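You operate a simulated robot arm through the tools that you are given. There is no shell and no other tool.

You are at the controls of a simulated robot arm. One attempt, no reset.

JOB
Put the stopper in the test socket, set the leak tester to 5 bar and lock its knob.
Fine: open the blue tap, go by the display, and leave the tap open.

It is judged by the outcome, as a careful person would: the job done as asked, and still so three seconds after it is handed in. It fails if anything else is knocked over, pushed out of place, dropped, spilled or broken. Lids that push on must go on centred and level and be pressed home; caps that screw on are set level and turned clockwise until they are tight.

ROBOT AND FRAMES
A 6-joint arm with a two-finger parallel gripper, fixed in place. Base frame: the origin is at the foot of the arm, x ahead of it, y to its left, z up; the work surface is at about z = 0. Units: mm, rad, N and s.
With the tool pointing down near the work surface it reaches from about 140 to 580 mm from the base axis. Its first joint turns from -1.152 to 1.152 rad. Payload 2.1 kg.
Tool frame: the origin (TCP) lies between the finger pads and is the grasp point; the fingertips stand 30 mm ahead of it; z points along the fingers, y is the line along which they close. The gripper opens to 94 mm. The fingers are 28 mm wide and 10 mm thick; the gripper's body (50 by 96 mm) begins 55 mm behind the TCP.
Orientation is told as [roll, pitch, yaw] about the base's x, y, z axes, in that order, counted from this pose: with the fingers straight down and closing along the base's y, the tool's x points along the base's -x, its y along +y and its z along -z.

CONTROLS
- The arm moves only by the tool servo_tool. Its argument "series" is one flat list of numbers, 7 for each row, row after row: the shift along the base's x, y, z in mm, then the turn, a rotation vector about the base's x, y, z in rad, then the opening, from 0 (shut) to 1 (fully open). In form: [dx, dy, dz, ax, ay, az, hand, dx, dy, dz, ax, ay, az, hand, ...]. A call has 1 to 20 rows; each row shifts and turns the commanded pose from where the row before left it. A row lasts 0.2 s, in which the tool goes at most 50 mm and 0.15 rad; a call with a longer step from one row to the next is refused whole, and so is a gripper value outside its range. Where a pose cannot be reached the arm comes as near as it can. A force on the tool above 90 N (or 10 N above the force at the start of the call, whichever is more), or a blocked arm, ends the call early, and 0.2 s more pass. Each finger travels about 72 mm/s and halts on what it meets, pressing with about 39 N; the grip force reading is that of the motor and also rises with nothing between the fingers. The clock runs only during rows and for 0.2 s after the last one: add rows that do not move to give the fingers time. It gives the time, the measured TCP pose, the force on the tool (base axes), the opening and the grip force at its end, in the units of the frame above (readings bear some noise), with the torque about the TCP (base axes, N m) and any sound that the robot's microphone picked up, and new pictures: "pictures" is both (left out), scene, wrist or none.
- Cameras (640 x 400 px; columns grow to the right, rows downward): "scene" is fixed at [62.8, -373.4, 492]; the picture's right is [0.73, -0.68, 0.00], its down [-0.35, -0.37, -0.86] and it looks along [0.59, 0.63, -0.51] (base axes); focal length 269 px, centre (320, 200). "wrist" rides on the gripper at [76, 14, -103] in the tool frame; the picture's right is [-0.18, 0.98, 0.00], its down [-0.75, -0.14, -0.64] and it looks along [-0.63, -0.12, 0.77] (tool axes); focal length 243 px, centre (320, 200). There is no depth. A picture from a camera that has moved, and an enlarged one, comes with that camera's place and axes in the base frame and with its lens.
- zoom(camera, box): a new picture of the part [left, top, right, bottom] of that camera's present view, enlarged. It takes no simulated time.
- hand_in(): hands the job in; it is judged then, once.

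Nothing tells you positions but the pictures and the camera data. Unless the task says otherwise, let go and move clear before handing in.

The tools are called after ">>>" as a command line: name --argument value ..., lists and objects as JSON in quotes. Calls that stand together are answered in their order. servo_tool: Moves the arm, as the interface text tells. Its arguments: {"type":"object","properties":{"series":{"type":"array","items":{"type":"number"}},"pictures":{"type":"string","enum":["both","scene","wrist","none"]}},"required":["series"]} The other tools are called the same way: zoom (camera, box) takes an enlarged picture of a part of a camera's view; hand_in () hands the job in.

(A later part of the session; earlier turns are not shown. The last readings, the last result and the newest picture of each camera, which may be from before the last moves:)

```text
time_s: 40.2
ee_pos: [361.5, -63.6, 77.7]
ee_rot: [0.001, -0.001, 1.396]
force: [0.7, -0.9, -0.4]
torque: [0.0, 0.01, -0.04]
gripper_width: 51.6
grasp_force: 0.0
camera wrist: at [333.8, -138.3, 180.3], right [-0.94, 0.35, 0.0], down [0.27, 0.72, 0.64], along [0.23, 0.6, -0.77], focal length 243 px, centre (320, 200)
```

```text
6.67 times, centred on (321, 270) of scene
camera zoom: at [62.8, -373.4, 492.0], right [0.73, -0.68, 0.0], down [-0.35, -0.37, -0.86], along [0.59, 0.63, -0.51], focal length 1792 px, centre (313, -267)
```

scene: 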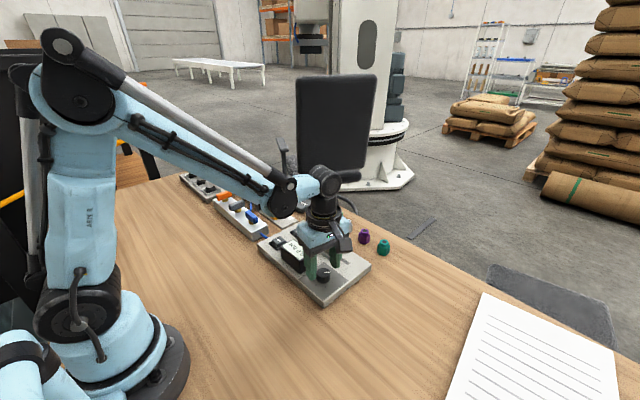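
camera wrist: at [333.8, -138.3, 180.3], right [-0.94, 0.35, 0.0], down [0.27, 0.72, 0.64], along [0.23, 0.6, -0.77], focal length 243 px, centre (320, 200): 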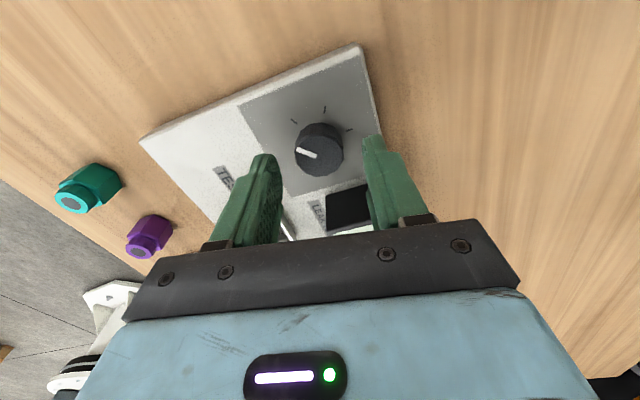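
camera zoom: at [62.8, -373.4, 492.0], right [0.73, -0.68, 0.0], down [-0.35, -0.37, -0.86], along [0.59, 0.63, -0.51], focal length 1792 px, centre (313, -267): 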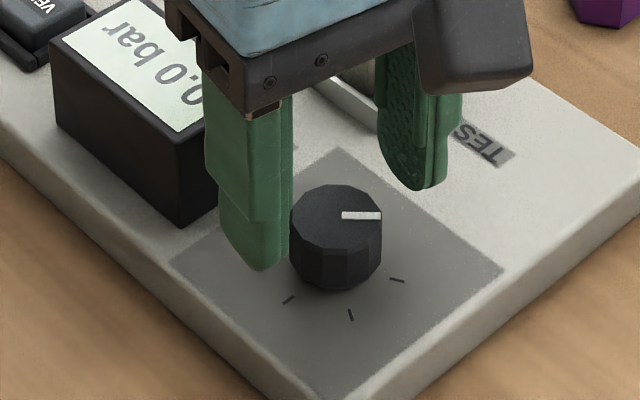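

The knob is centred between the fingers to within about 1 mm. I'm descending so the tips stay just above the panel, then gripping.

>>> servo_tool --series '[0.5, 0.2, -8, 0, 0, 0, 0.55, 0, 0, -7, 0, 0, 0, 0.55, 0, 0, -4, 0, 0, 0, 0.55, 0, 0, 0, 0, 0, 0, 0.55]' --pictures "both"

>>> zoom --camera "scene" --box '[285, 240, 357, 300]'

>>> zoom --camera "wrist" --box '[240, 100, 400, 200]'

```text
time_s: 41.2
ee_pos: [361.8, -65.2, 58.5]
ee_rot: [0.002, -0.001, 1.396]
force: [1.1, -0.8, 0.0]
torque: [0.0, 0.01, 0.01]
gripper_width: 51.5
grasp_force: 0.1
camera wrist: at [333.9, -137.4, 161.1], right [-0.94, 0.35, 0.0], down [0.27, 0.72, 0.64], along [0.23, 0.6, -0.77], focal length 243 px, centre (320, 200)
```

scene: 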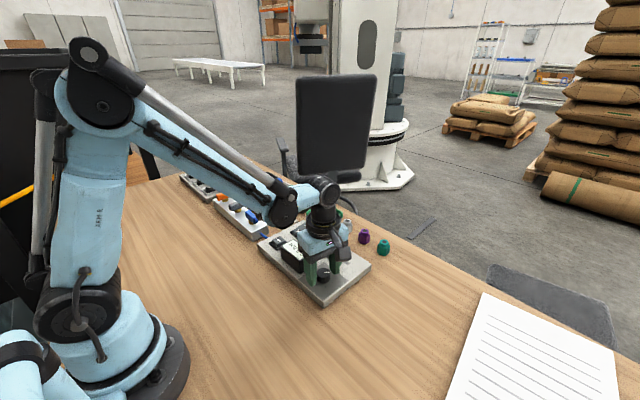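
wrist: 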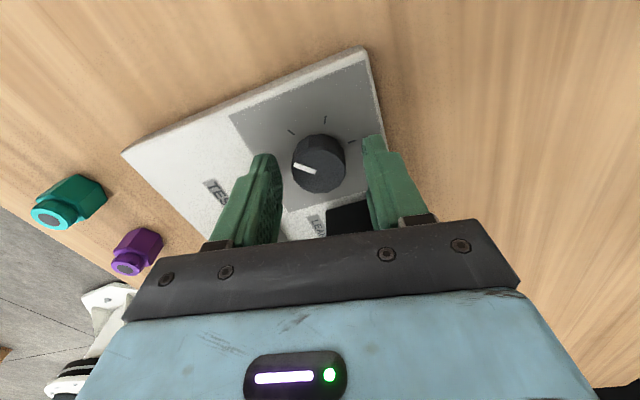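

```text
6.67 times, centred on (321, 270) of scene
camera zoom: at [62.8, -373.4, 492.0], right [0.73, -0.68, 0.0], down [-0.35, -0.37, -0.86], along [0.59, 0.63, -0.51], focal length 1792 px, centre (313, -267)
```

zoom: 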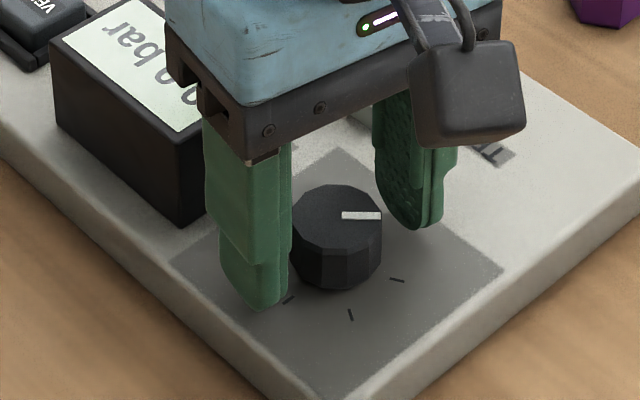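

```text
4.00 times, centred on (320, 150) of wrist
camera zoom: at [333.9, -137.4, 161.1], right [-0.94, 0.35, 0.0], down [0.27, 0.72, 0.64], along [0.23, 0.6, -0.77], focal length 970 px, centre (320, 400)
```

zoom: 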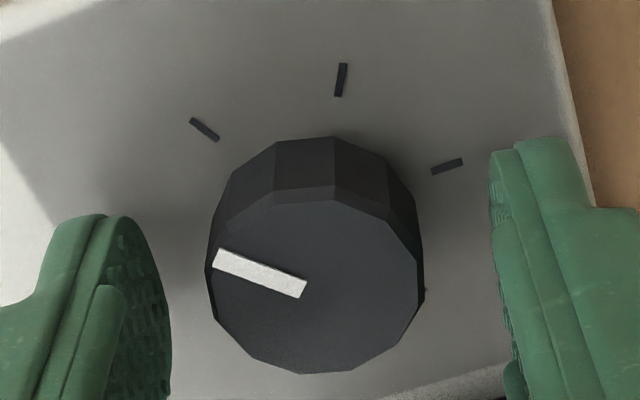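

Alignment is good. I'm closing on the knob.

>>> servo_tool --series '[0.4, 0, 0, 0, 0, 0, 0.4, 0, 0, 0, 0, 0, 0, 0.3, 0, 0, 0, 0, 0, 0, 0, 0, 0, 0, 0, 0, 0, 0]' --pictures "both"

>>> zoom --camera "scene" --box '[265, 220, 361, 300]'

```text
time_s: 42.2
ee_pos: [363.9, -63.5, 57.6]
ee_rot: [0.002, -0.002, 1.394]
force: [-2.4, 1.6, -1.6]
torque: [-0.06, 0.02, -0.03]
gripper_width: 31.1
grasp_force: 45.2
camera wrist: at [334.4, -137.5, 161.1], right [-0.94, 0.35, 0.0], down [0.27, 0.72, 0.64], along [0.22, 0.6, -0.77], focal length 243 px, centre (320, 200)
```

scene: 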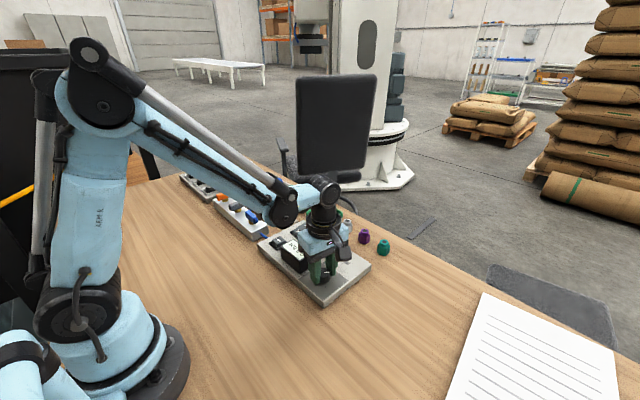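
wrist: 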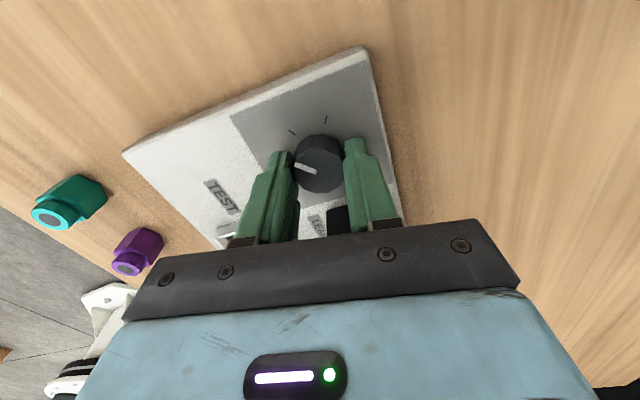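

```text
5.00 times, centred on (313, 260) of scene
camera zoom: at [62.8, -373.4, 492.0], right [0.73, -0.68, 0.0], down [-0.35, -0.37, -0.86], along [0.59, 0.63, -0.51], focal length 1344 px, centre (355, -100)
```

zoom: 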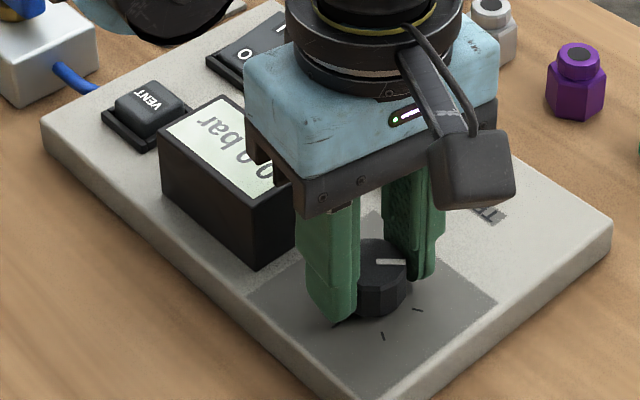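

The knob is gripped at 31.1 mm with small forces. I'm starting a slow clockwise turn and watching the display.

>>> servo_tool --series '[0, 0, 0, 0, 0, -0.1, 0, 0, 0, 0, 0, 0, -0.1, 0, 0, 0, 0, 0, 0, -0.1, 0, 0, 0, 0, 0, 0, 0, 0]' --pictures "both"

>>> zoom --camera "scene" --box '[265, 220, 361, 300]'

```text
time_s: 43.2
ee_pos: [362.7, -64.3, 58.9]
ee_rot: [0.002, -0.004, 1.094]
force: [2.2, 8.4, -28.5]
torque: [0.2, -0.28, -0.04]
gripper_width: 30.7
grasp_force: 45.0
camera wrist: at [314.2, -126.7, 161.5], right [-0.79, 0.61, 0.0], down [0.47, 0.6, 0.64], along [0.39, 0.51, -0.77], focal length 243 px, centre (320, 200)
```

scene: 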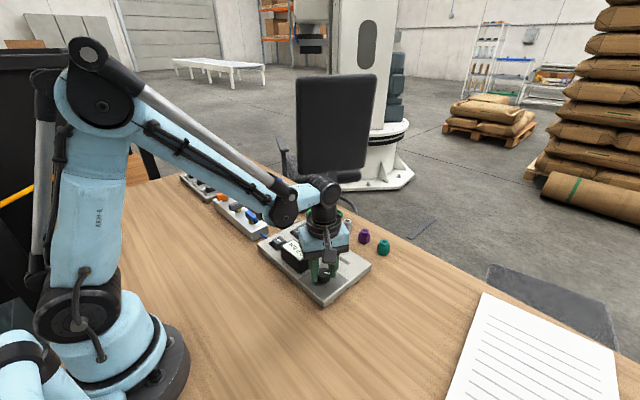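
wrist: 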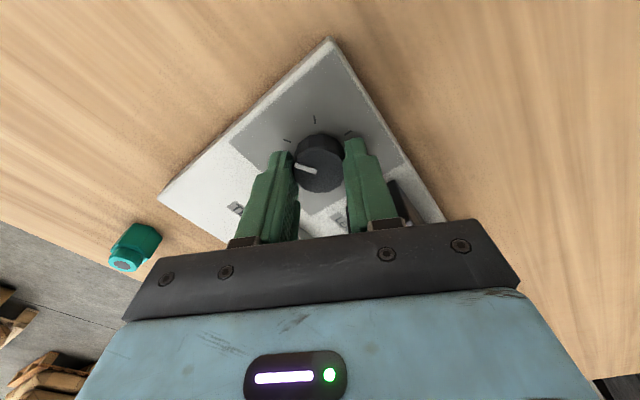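

```text
5.00 times, centred on (313, 260) of scene
camera zoom: at [63.0, -373.4, 492.0], right [0.73, -0.68, 0.0], down [-0.35, -0.37, -0.86], along [0.59, 0.63, -0.51], focal length 1344 px, centre (355, -100)
```

zoom: 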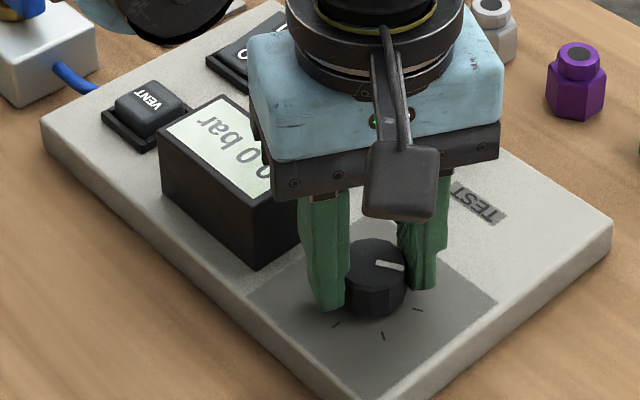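

The knob turns with the gripper. I'm checking the display reading closely.

>>> zoom --camera "scene" --box '[280, 230, 328, 270]'

```text
10.00 times, centred on (304, 250) of scene
camera zoom: at [63.0, -373.4, 492.0], right [0.73, -0.68, 0.0], down [-0.35, -0.37, -0.86], along [0.59, 0.63, -0.51], focal length 2688 px, centre (480, -300)
```

zoom: 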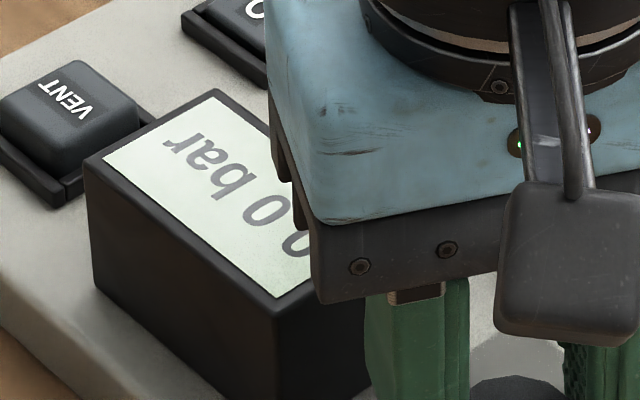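

It still appears to read 0.0. I'm relieving the small vertical load and continuing clockwise.

>>> servo_tool --series '[0, 0.4, -0.6, 0, 0, 0, 0, 0, 0, 0, 0, 0, -0.12, 0, 0, 0, 0, 0, 0, -0.12, 0, 0, 0, 0, 0, 0, -0.12, 0, 0, 0, 0, 0, 0, 0, 0]' --pictures "both"

>>> zoom --camera "scene" --box '[280, 230, 328, 270]'

```text
time_s: 44.4
ee_pos: [362.4, -64.8, 58.3]
ee_rot: [-0.001, -0.003, 0.733]
force: [5.9, 0.4, 29.9]
torque: [-0.11, 0.05, -0.06]
gripper_width: 31.0
grasp_force: 44.5
camera wrist: at [295.6, -105.8, 161.4], right [-0.52, 0.85, 0.0], down [0.65, 0.4, 0.64], along [0.55, 0.34, -0.77], focal length 243 px, centre (320, 200)
```

scene: 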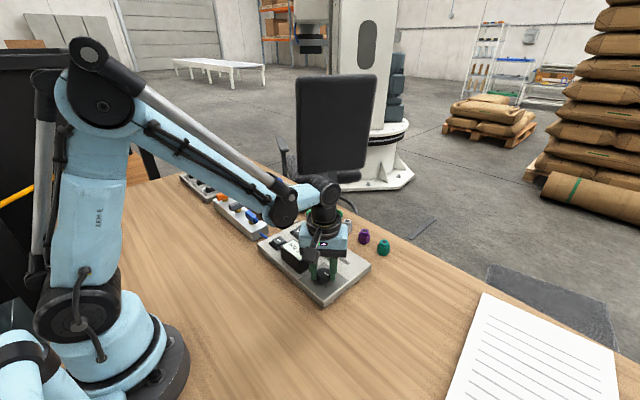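
wrist: 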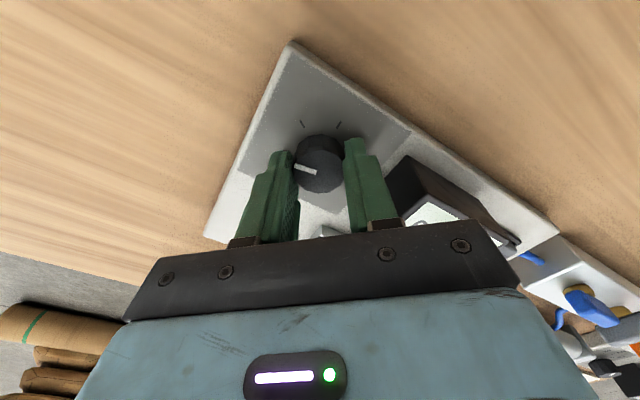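

```text
10.00 times, centred on (304, 250) of scene
camera zoom: at [62.7, -373.4, 492.1], right [0.73, -0.68, 0.0], down [-0.35, -0.37, -0.86], along [0.59, 0.63, -0.51], focal length 2688 px, centre (480, -300)
```

zoom: 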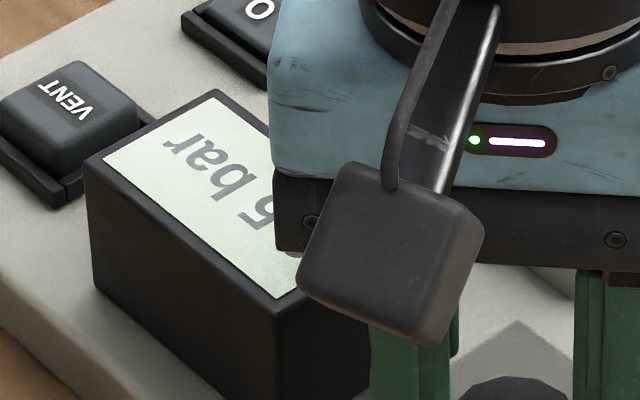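

The display now ends in ".5", so pressure is building. I'm continuing clockwise, then checking when the view is clearer.

>>> servo_tool --series '[0, 0, 0.3, 0, 0, -0.12, 0, 0, 0, 0, 0, 0, -0.12, 0, 0, 0, 0, 0, 0, -0.12, 0, 0, 0, 0, 0, 0, -0.12, 0, 0, 0, 0, 0, 0, -0.12, 0, 0, 0, 0, 0, 0, 0, 0]' --pictures "both"

>>> zoom --camera "scene" --box '[280, 230, 328, 270]'

```text
time_s: 45.8
ee_pos: [362.0, -65.4, 58.4]
ee_rot: [0.001, -0.003, 0.134]
force: [9.1, -13.4, -26.5]
torque: [-0.34, 0.4, 0.0]
gripper_width: 30.6
grasp_force: 45.1
camera wrist: at [284.5, -61.6, 161.2], right [0.05, 1.0, 0.0], down [0.76, -0.04, 0.64], along [0.64, -0.03, -0.77], focal length 243 px, centre (320, 200)
```

scene: 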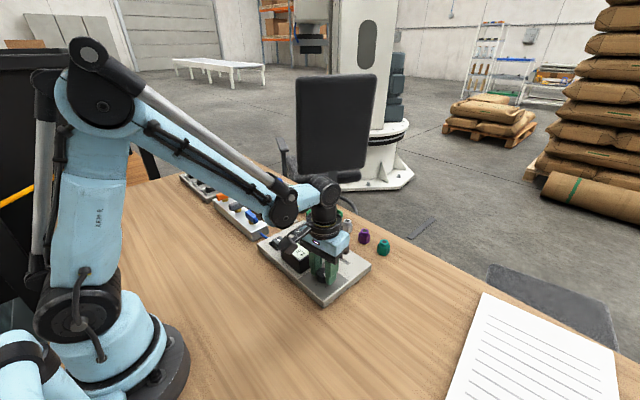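
wrist: 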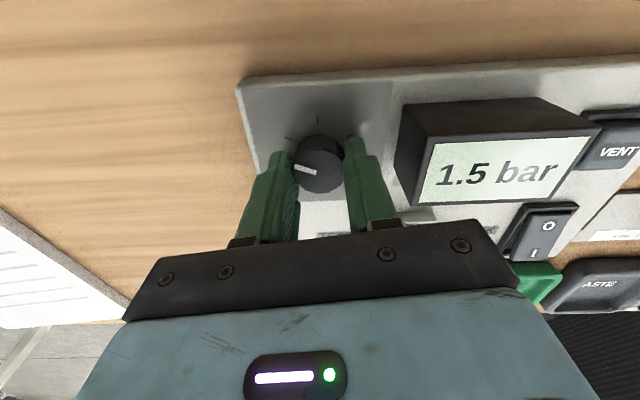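

```text
10.00 times, centred on (304, 250) of scene
camera zoom: at [62.9, -373.4, 492.0], right [0.73, -0.68, 0.0], down [-0.35, -0.37, -0.86], along [0.59, 0.63, -0.51], focal length 2688 px, centre (480, -300)
```

zoom: 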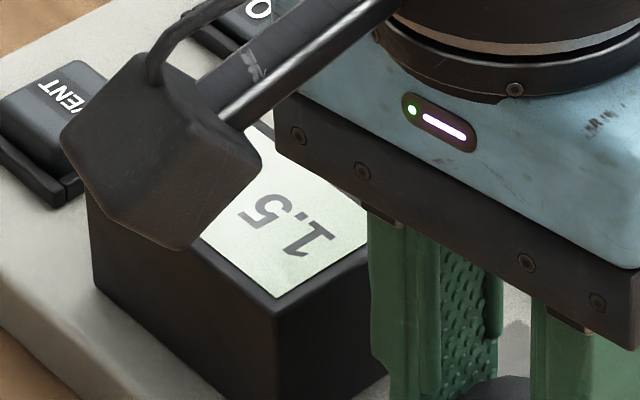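

The display reads 1.5 bar, clearly visible in the wrist view. I'm easing the side load and turning further clockwise in steps.

>>> servo_tool --series '[0.5, -0.8, -0.3, 0, 0, 0, 0, 0, 0, 0, 0, 0, -0.12, 0, 0, 0, 0, 0, 0, -0.12, 0, 0, 0, 0, 0, 0, -0.12, 0, 0, 0, 0, 0, 0, -0.12, 0, 0, 0, 0, 0, 0, -0.12, 0, 0, 0, 0, 0, 0, 0, 0]' --pictures "both"

>>> zoom --camera "scene" --box '[280, 230, 328, 270]'

```text
time_s: 47.4
ee_pos: [362.8, -66.5, 58.6]
ee_rot: [0.003, 0.001, -0.468]
force: [-8.7, -2.3, 26.4]
torque: [0.11, 0.95, -0.02]
gripper_width: 31.0
grasp_force: 45.5
camera wrist: at [300.5, -19.4, 161.5], right [0.61, 0.79, 0.0], down [0.61, -0.47, 0.64], along [0.51, -0.39, -0.77], focal length 243 px, centre (320, 200)
```

scene: 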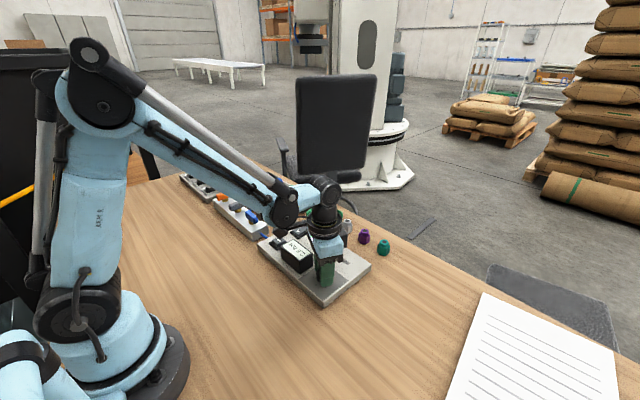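
wrist: 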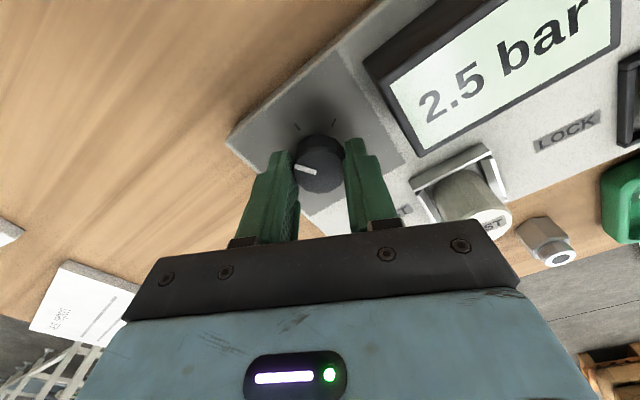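

```text
10.00 times, centred on (304, 250) of scene
camera zoom: at [62.8, -373.4, 492.1], right [0.73, -0.68, 0.0], down [-0.35, -0.37, -0.86], along [0.59, 0.63, -0.51], focal length 2688 px, centre (480, -300)
```

zoom: 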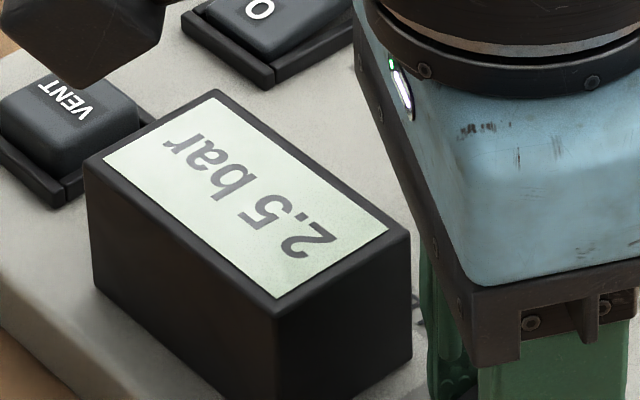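

The reading is 2.5 bar and rises about 1 bar per 34.5°. I'm continuing clockwise.

>>> servo_tool --series '[-0.4, 0, 0.25, 0, 0, -0.12, 0, 0, 0, 0, 0, 0, -0.12, 0, 0, 0, 0, 0, 0, -0.12, 0, 0, 0, 0, 0, 0, -0.12, 0, 0, 0, 0, 0, 0, -0.06, 0, 0, 0, 0, 0, 0, 0, 0]' --pictures "both"

>>> zoom --camera "scene" --box '[280, 230, 328, 270]'

```text
time_s: 48.8
ee_pos: [364.1, -65.1, 58.6]
ee_rot: [0.002, -0.001, -1.006]
force: [-9.2, -3.4, 33.9]
torque: [-0.06, 0.39, -0.01]
gripper_width: 30.9
grasp_force: 44.9
camera wrist: at [332.9, 5.5, 161.2], right [0.93, 0.37, 0.0], down [0.28, -0.71, 0.64], along [0.24, -0.6, -0.77], focal length 243 px, centre (320, 200)
```

scene: 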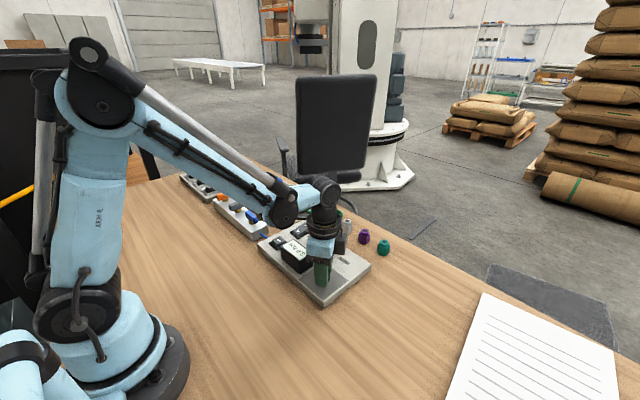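
wrist: 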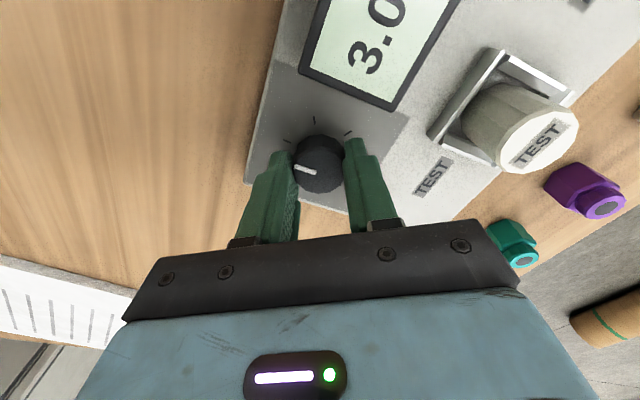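

```text
10.00 times, centred on (304, 250) of scene
camera zoom: at [62.7, -373.4, 492.1], right [0.73, -0.68, 0.0], down [-0.35, -0.37, -0.86], along [0.59, 0.63, -0.51], focal length 2688 px, centre (480, -300)
```

zoom: 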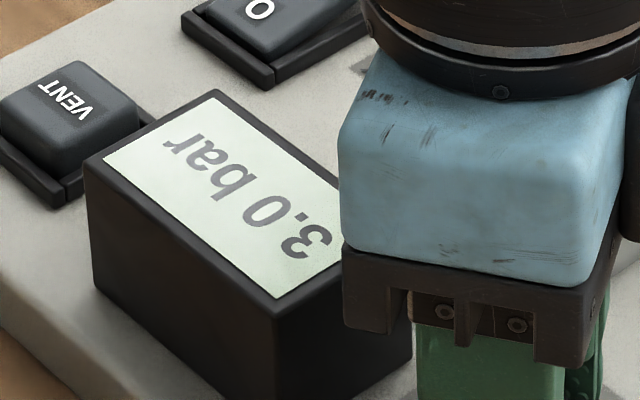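

The display shows 3.0 bar and seems to move in half-bar steps. To stay within the wrist's range I'll release the knob, rotate back 90° in place with the fingers open, and regrip.

>>> servo_tool --series '[-0.5, -0.2, 0.3, 0, 0, 0, 0, 0, 0, 0, 0, 0, 0, 0.35, 0, 0, 0, 0, 0, 0, 0.46, 0, 0, 0, 0, 0, 0, 0.46]' --pictures "both"

>>> zoom --camera "wrist" --box '[240, 100, 400, 200]'

>>> zoom --camera "scene" --box '[280, 230, 328, 270]'

```text
time_s: 49.8
ee_pos: [362.3, -65.4, 58.3]
ee_rot: [0.001, -0.003, -1.004]
force: [0.1, -0.2, 0.2]
torque: [-0.02, 0.02, -0.01]
gripper_width: 43.2
grasp_force: 0.0
camera wrist: at [332.4, 5.9, 161.4], right [0.93, 0.37, 0.0], down [0.28, -0.71, 0.64], along [0.24, -0.6, -0.77], focal length 243 px, centre (320, 200)
```

scene: 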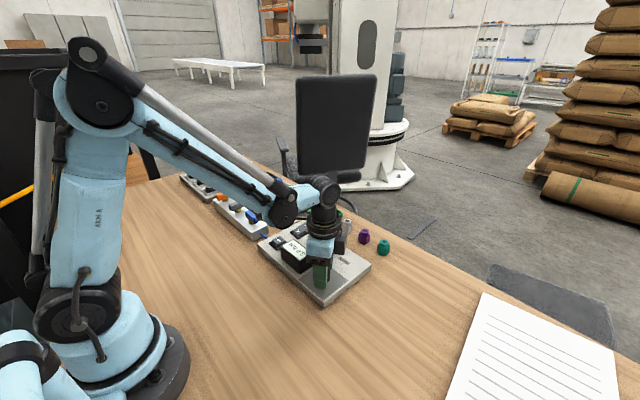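
wrist: 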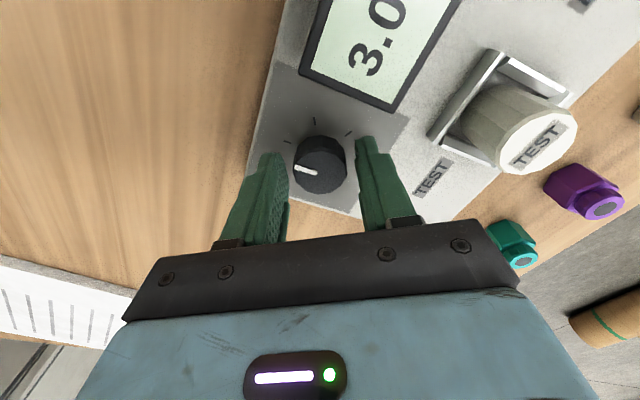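

```text
4.00 times, centred on (320, 150) of wrist
camera zoom: at [332.4, 5.9, 161.4], right [0.93, 0.37, 0.0], down [0.28, -0.71, 0.64], along [0.24, -0.6, -0.77], focal length 970 px, centre (320, 400)
```

zoom: 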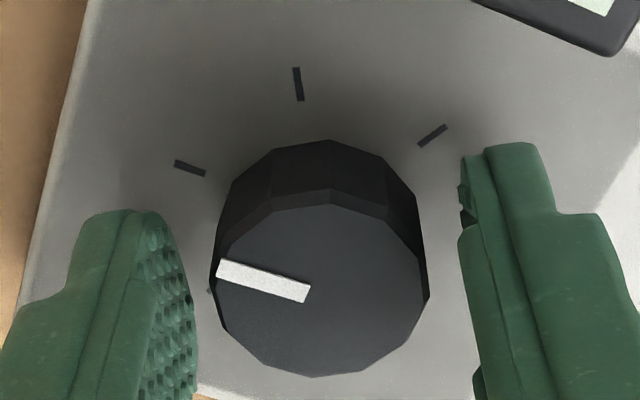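

```text
10.00 times, centred on (304, 250) of scene
camera zoom: at [62.8, -373.4, 492.0], right [0.73, -0.68, 0.0], down [-0.35, -0.37, -0.86], along [0.59, 0.63, -0.51], focal length 2688 px, centre (480, -300)
```

zoom: 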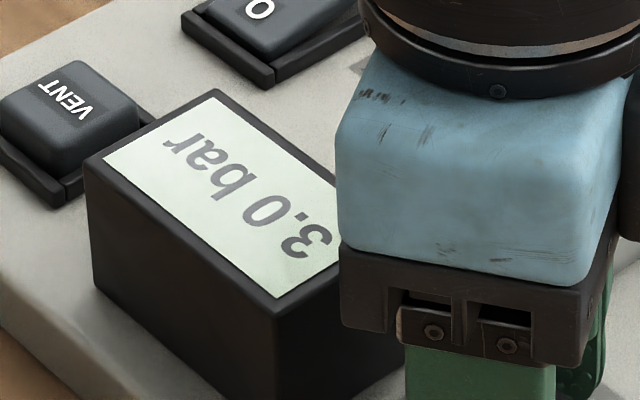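

The pressure holds at 3.0 bar with the knob released, and the knob is centred between the open fingers. I'm rotating back in place.

>>> servo_tool --series '[0, 0, 0, 0, 0, 0.143, 0.46, 0, 0, 0, 0, 0, 0.143, 0.46, 0, 0, 0, 0, 0, 0.143, 0.46, 0, 0, 0, 0, 0, 0.143, 0.46, 0, 0, 0, 0, 0, 0.143, 0.46, 0, 0, 0, 0, 0, 0.143, 0.46, 0, 0, 0, 0, 0, 0.143, 0.46, 0, 0, 0, 0, 0, 0.143, 0.46, 0, 0, 0, 0, 0, 0.143, 0.46, 0, 0, 0, 0, 0, 0.143, 0.46, 0, 0, 0, 0, 0, 0.141, 0.46, 0, 0, 0, 0, 0, 0, 0.46]' --pictures "both"

>>> zoom --camera "wrist" --box '[240, 100, 400, 200]'

```text
time_s: 52.4
ee_pos: [362.6, -65.7, 58.8]
ee_rot: [0.002, -0.001, 0.565]
force: [0.2, -0.1, 0.1]
torque: [0.0, -0.01, -0.03]
gripper_width: 42.9
grasp_force: 0.0
camera wrist: at [289.5, -95.3, 161.6], right [-0.37, 0.93, 0.0], down [0.71, 0.28, 0.64], along [0.6, 0.24, -0.77], focal length 243 px, centre (320, 200)
```

scene: 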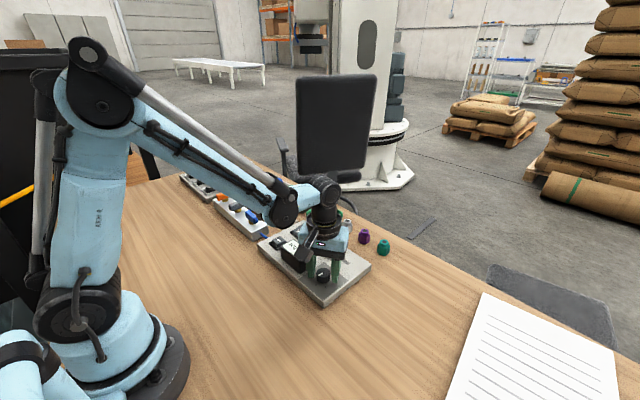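
wrist: 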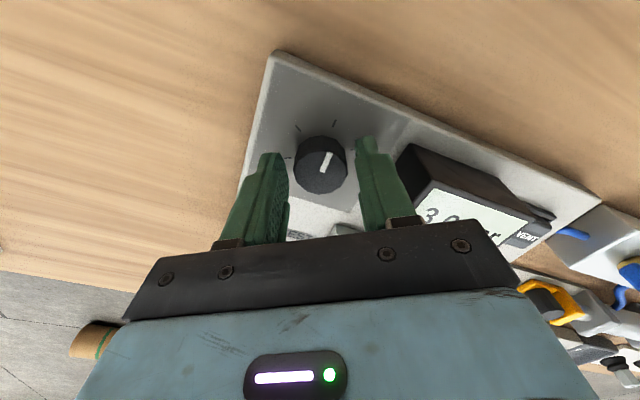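

```text
4.00 times, centred on (320, 150) of wrist
camera zoom: at [289.5, -95.3, 161.6], right [-0.37, 0.93, 0.0], down [0.71, 0.28, 0.64], along [0.6, 0.24, -0.77], focal length 970 px, centre (320, 400)
```

zoom: 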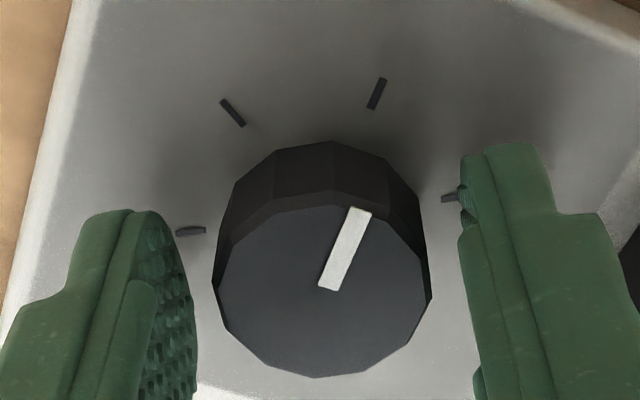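

The pointer is right at the centre tick with 3.0 bar showing. I'm regripping and continuing clockwise.

>>> servo_tool --series '[0, 0, 0, 0, 0, 0, 0.38, 0, 0, 0, 0, 0, 0, 0.2, 0, 0, 0, 0, 0, 0, 0, 0, 0, 0, 0, 0, 0, 0]' --pictures "none"

>>> servo_tool --series '[0, 0, 0, 0, 0, -0.12, 0, 0, 0, 0, 0, 0, -0.12, 0, 0, 0, 0, 0, 0, -0.12, 0, 0, 0, 0, 0, 0, -0.12, 0, 0, 0, 0, 0, 0, 0, 0]' --pictures "both"

```text
time_s: 53.4
ee_pos: [362.5, -64.2, 57.9]
ee_rot: [0.005, -0.003, 0.566]
force: [-4.0, 4.7, -0.7]
torque: [-0.01, -0.15, 0.0]
gripper_width: 30.6
grasp_force: 45.0
```

```text
time_s: 54.6
ee_pos: [362.7, -64.5, 58.5]
ee_rot: [0.003, 0.001, 0.085]
force: [-2.0, 12.6, 15.7]
torque: [0.05, 1.05, -0.03]
gripper_width: 30.5
grasp_force: 45.0
camera wrist: at [284.1, -58.4, 161.6], right [0.1, 0.99, 0.0], down [0.76, -0.08, 0.64], along [0.64, -0.06, -0.77], focal length 243 px, centre (320, 200)
```

scene: 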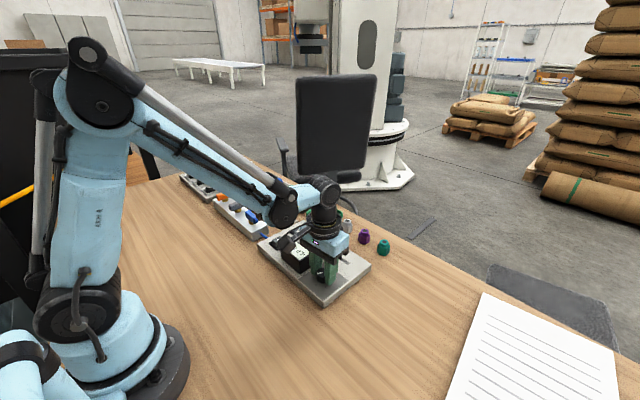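
wrist: 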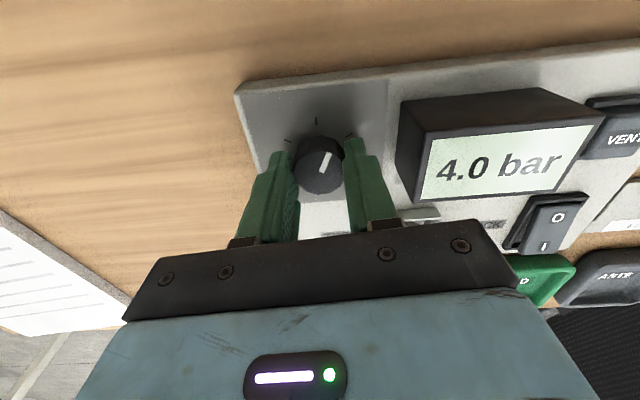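

It now reads 4.0 bar. I'll take smaller steps from here.

>>> servo_tool --series '[0, 0.6, 0, 0, 0, -0.1, 0, 0, 0, 0, 0, 0, -0.1, 0, 0, 0, 0, 0, 0, 0, 0]' --pictures "wrist"

>>> servo_tool --series '[0, 0, 0, 0, 0, -0.1, 0, 0, 0, 0, 0, 0, 0, 0]' --pictures "wrist"

```text
time_s: 55.4
ee_pos: [362.7, -65.1, 58.6]
ee_rot: [0.002, -0.002, -0.116]
force: [-3.9, 11.7, 21.6]
torque: [0.09, 0.64, 0.0]
gripper_width: 30.7
grasp_force: 44.9
camera wrist: at [287.1, -43.0, 161.5], right [0.3, 0.95, 0.0], down [0.73, -0.23, 0.64], along [0.61, -0.19, -0.77], focal length 243 px, centre (320, 200)
```

wrist: 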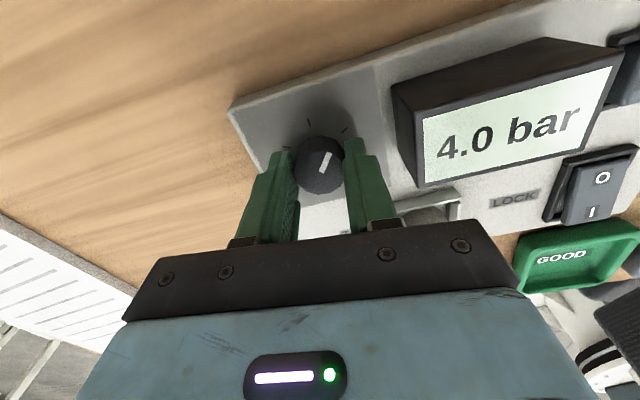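

```text
time_s: 56.0
ee_pos: [363.4, -64.6, 59.1]
ee_rot: [0.002, -0.001, -0.217]
force: [-9.8, 10.9, 32.5]
torque: [0.06, -0.25, -0.06]
gripper_width: 30.7
grasp_force: 44.9
camera wrist: at [289.8, -35.7, 161.5], right [0.39, 0.92, 0.0], down [0.7, -0.3, 0.64], along [0.59, -0.25, -0.77], focal length 243 px, centre (320, 200)
```

wrist: 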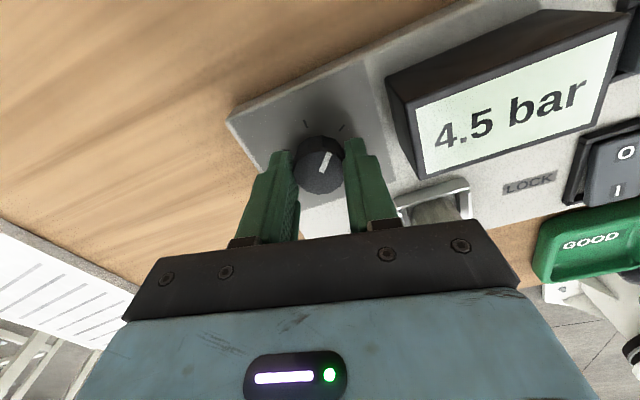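

4.5 bar has just come up (at yaw about -0.17), so 5.0 should begin near yaw -0.5. I'm stepping on carefully.

>>> servo_tool --series '[-0.4, 0.4, 0.25, 0, 0, -0.1, 0, 0, 0, 0, 0, 0, -0.1, 0, 0, 0, 0, 0, 0, 0, 0]' --pictures "wrist"

>>> servo_tool --series '[0, 0, 0, 0, 0, -0.05, 0, 0, 0, 0, 0, 0, 0, 0]' --pictures "wrist"

>>> servo_tool --series '[0, 0, 0, 0, 0, -0.05, 0, 0, 0, 0, 0, 0, 0, 0]' --pictures "wrist"

```text
time_s: 56.8
ee_pos: [362.8, -63.5, 59.2]
ee_rot: [0.0, -0.002, -0.418]
force: [-7.3, -1.6, 7.3]
torque: [0.36, 0.39, 0.05]
gripper_width: 30.8
grasp_force: 44.8
camera wrist: at [297.3, -21.8, 161.4], right [0.57, 0.82, 0.0], down [0.63, -0.43, 0.64], along [0.53, -0.36, -0.77], focal length 243 px, centre (320, 200)
```

wrist: 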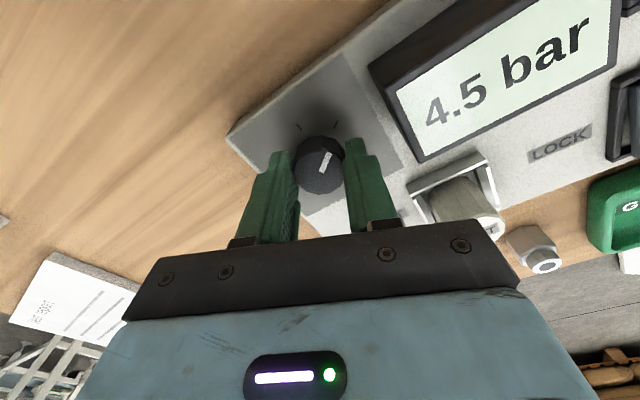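

```text
time_s: 57.4
ee_pos: [361.8, -65.1, 58.7]
ee_rot: [0.0, -0.002, -0.469]
force: [-7.3, -10.8, -20.5]
torque: [0.09, 0.15, -0.04]
gripper_width: 30.6
grasp_force: 44.8
camera wrist: at [299.6, -18.5, 161.3], right [0.61, 0.79, 0.0], down [0.61, -0.46, 0.64], along [0.51, -0.39, -0.77], focal length 243 px, centre (320, 200)
```

wrist: 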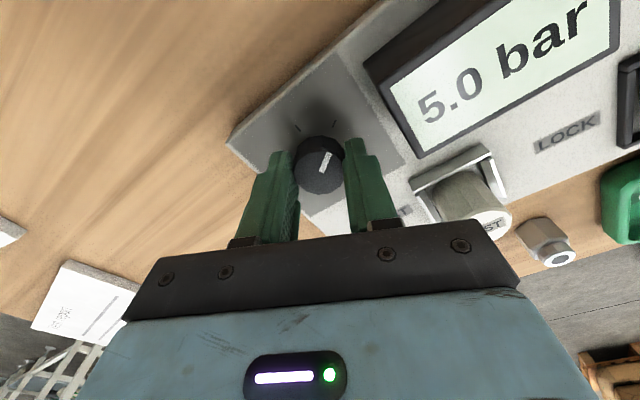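

```text
time_s: 58.0
ee_pos: [361.8, -64.8, 59.0]
ee_rot: [0.001, -0.001, -0.516]
force: [-3.5, -14.9, -36.6]
torque: [-0.13, 0.21, -0.04]
gripper_width: 30.7
grasp_force: 44.7
camera wrist: at [301.9, -15.6, 161.4], right [0.65, 0.76, 0.0], down [0.58, -0.49, 0.64], along [0.49, -0.42, -0.77], focal length 243 px, centre (320, 200)
```

wrist: 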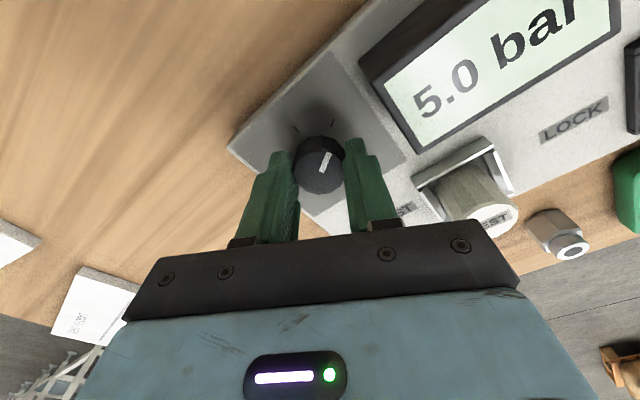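

It reads 5.0 bar, with the band starting at yaw about -0.445. I'll go a little further to sit in the middle of that band, and relieve the loads.

>>> servo_tool --series '[0, -0.6, -0.3, 0, 0, -0.04, 0, 0, 0, 0, 0, 0, -0.03, 0, 0, 0, 0, 0, 0, 0, 0]' --pictures "wrist"

```text
time_s: 58.8
ee_pos: [362.0, -65.5, 60.0]
ee_rot: [0.001, -0.003, -0.586]
force: [-0.9, -7.1, -10.8]
torque: [-1.1, -0.67, 0.07]
gripper_width: 30.7
grasp_force: 44.7
camera wrist: at [305.3, -11.8, 161.5], right [0.7, 0.72, 0.0], down [0.55, -0.53, 0.64], along [0.46, -0.45, -0.77], focal length 243 px, centre (320, 200)
```

wrist: 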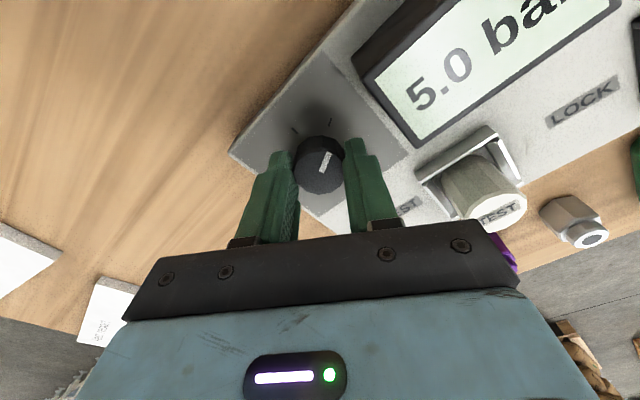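

It's steady at 5.0 bar and, by my fit, near the middle of the band. I'm opening the fingers to see whether it holds.

>>> servo_tool --series '[0, 0, 0, 0, 0, -0.01, 0, 0, 0, 0, 0, 0, 0, 0.35, 0, 0, 0, 0, 0, 0, 0.5, 0, 0, 0, 0, 0, 0, 0.5]' --pictures "wrist"

>>> zoom --camera "scene" --box '[280, 230, 328, 270]'

```text
time_s: 59.8
ee_pos: [362.1, -64.6, 59.0]
ee_rot: [0.002, 0.001, -0.595]
force: [0.4, 0.0, -0.4]
torque: [0.0, 0.02, 0.02]
gripper_width: 46.8
grasp_force: 0.1
camera wrist: at [306.0, -11.3, 161.3], right [0.7, 0.71, 0.0], down [0.54, -0.54, 0.64], along [0.46, -0.45, -0.77], focal length 243 px, centre (320, 200)
```

wrist: 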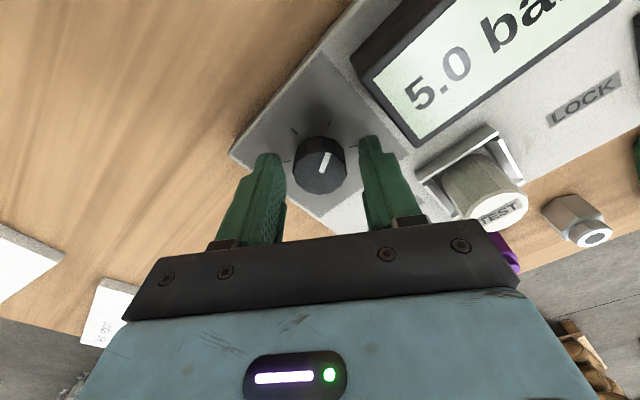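

```text
10.00 times, centred on (304, 250) of scene
camera zoom: at [62.8, -373.4, 492.0], right [0.73, -0.68, 0.0], down [-0.35, -0.37, -0.86], along [0.59, 0.63, -0.51], focal length 2688 px, centre (480, -300)
```

zoom: 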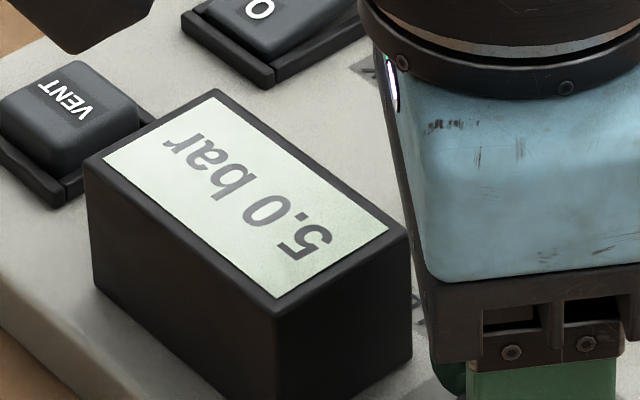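

5.0 bar holds with the knob free. I'm lifting straight up, then moving toward the LOCK rocker with the gripper closed for pressing.

>>> servo_tool --series '[0, 0, 15, 0, 0, 0, 0.5, 0, 0, 40, 0, 0, 0, 0.5, 0, 0, 45, 0, 0, 0, 0.5, 8, 25, 0, 0, 0, 0.1, 0.2, 8, 28, 0, 0, 0, 0.1, 0, 8, 30, 0, 0, 0, 0.1, 0, 8, 30, 0, 0, 0, 0.1, 0, 8, 30, 0, 0, 0, 0.1, 0, 8, 27, 0, 0, 0, 0.095, 0, 0, 0, 0, 0, 0, 0, 0, 0, 0, 0, 0, 0, 0, 0]' --pictures "both"

>>> zoom --camera "wrist" --box '[240, 60, 400, 160]'

>>> zoom --camera "scene" --box '[265, 215, 361, 295]'

```text
time_s: 62.2
ee_pos: [408.3, 106.3, 156.9]
ee_rot: [0.001, -0.001, 0.0]
force: [-0.1, 0.2, -0.1]
torque: [-0.03, 0.04, 0.01]
gripper_width: 0.0
grasp_force: 33.0
camera wrist: at [331.7, 119.5, 259.8], right [0.18, 0.98, 0.0], down [0.75, -0.14, 0.64], along [0.63, -0.12, -0.77], focal length 243 px, centre (320, 200)
```

scene: 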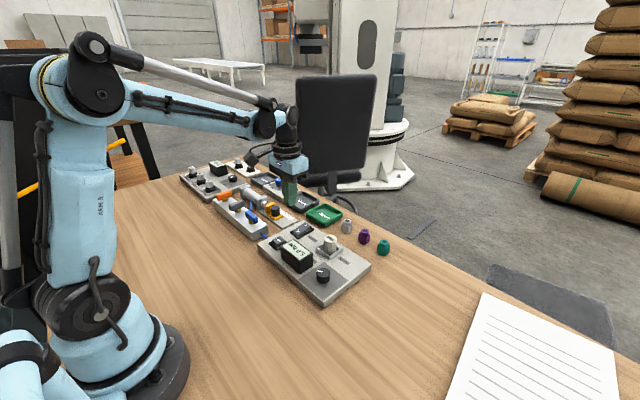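
wrist: 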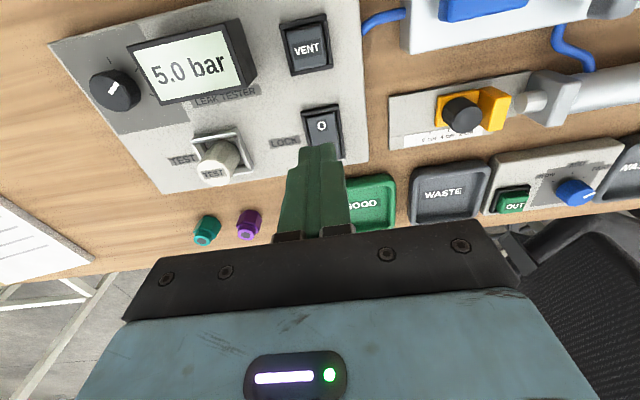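

```text
4.00 times, centred on (320, 110) of wrist
camera zoom: at [331.7, 119.5, 259.8], right [0.18, 0.98, 0.0], down [0.75, -0.14, 0.64], along [0.63, -0.12, -0.77], focal length 970 px, centre (320, 560)
```

zoom: 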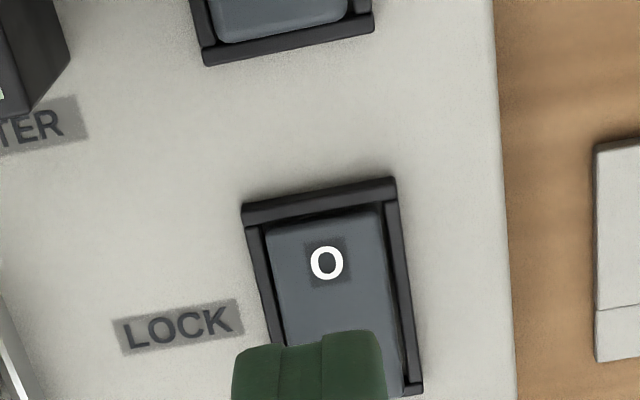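

```text
5.00 times, centred on (313, 255) of scene
camera zoom: at [62.8, -373.4, 492.0], right [0.73, -0.68, 0.0], down [-0.35, -0.37, -0.86], along [0.59, 0.63, -0.51], focal length 1344 px, centre (355, -75)
```

zoom: 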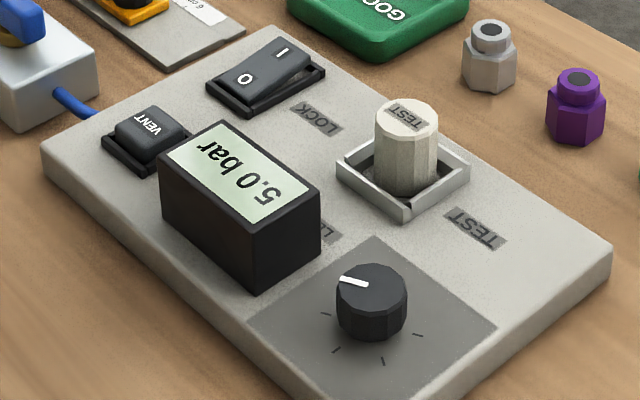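

The rocker's "0" end is down and its "I" end, at larger x near (452,104), is raised. I'm positioning the closed fingertips above the "I" end.

>>> servo_tool --series '[22, -0.6, -20, 0, 0, 0, 0, 22, -0.6, -25, 0, 0, 0, 0, 0, 0, -20, 0, 0, 0, 0, 0, 0, 0, 0, 0, 0, 0, 0, 0, 0, 0, 0, 0, 0]' --pictures "both"

>>> zoom --camera "wrist" --box '[240, 80, 400, 180]'

>>> zoom --camera "scene" --box '[285, 200, 345, 250]'

```text
time_s: 63.4
ee_pos: [454.7, 104.7, 94.3]
ee_rot: [0.002, -0.002, 0.002]
force: [0.7, 0.3, -0.1]
torque: [0.02, 0.01, -0.03]
gripper_width: 0.1
grasp_force: 32.7
camera wrist: at [377.0, 119.1, 196.5], right [0.18, 0.98, 0.0], down [0.75, -0.14, 0.64], along [0.63, -0.12, -0.77], focal length 243 px, centre (320, 200)
```

scene: 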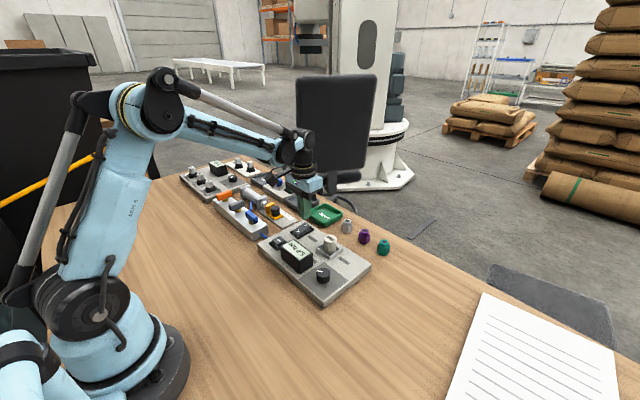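
wrist: 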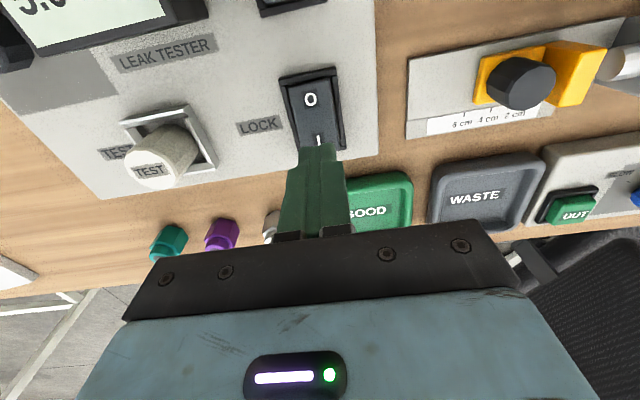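

```text
4.00 times, centred on (320, 130) of wrist
camera zoom: at [377.0, 119.1, 196.5], right [0.18, 0.98, 0.0], down [0.75, -0.14, 0.64], along [0.63, -0.12, -0.77], focal length 970 px, centre (320, 480)
```

zoom: 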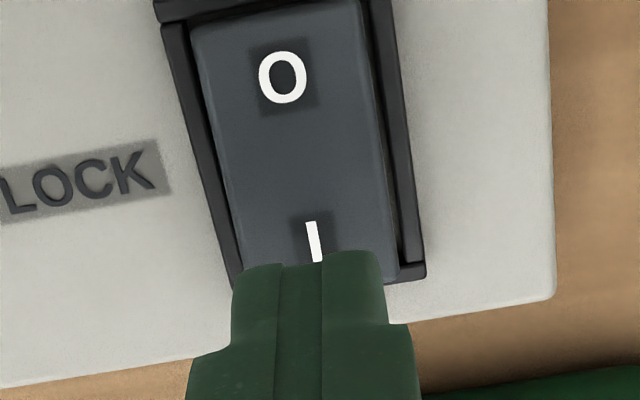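

```text
8.00 times, centred on (315, 225) of scene
camera zoom: at [62.8, -373.4, 492.0], right [0.73, -0.68, 0.0], down [-0.35, -0.37, -0.86], along [0.59, 0.63, -0.51], focal length 2150 px, centre (360, 0)
```

zoom: 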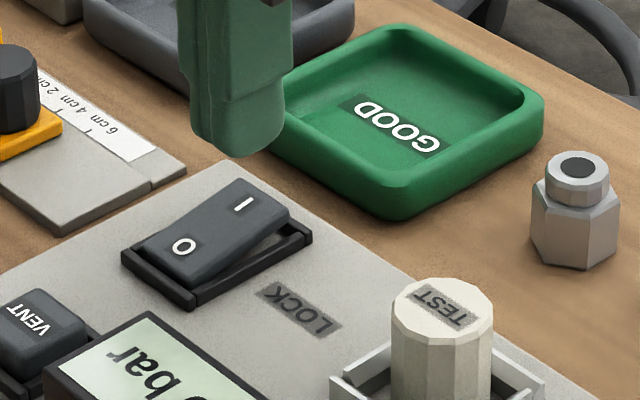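

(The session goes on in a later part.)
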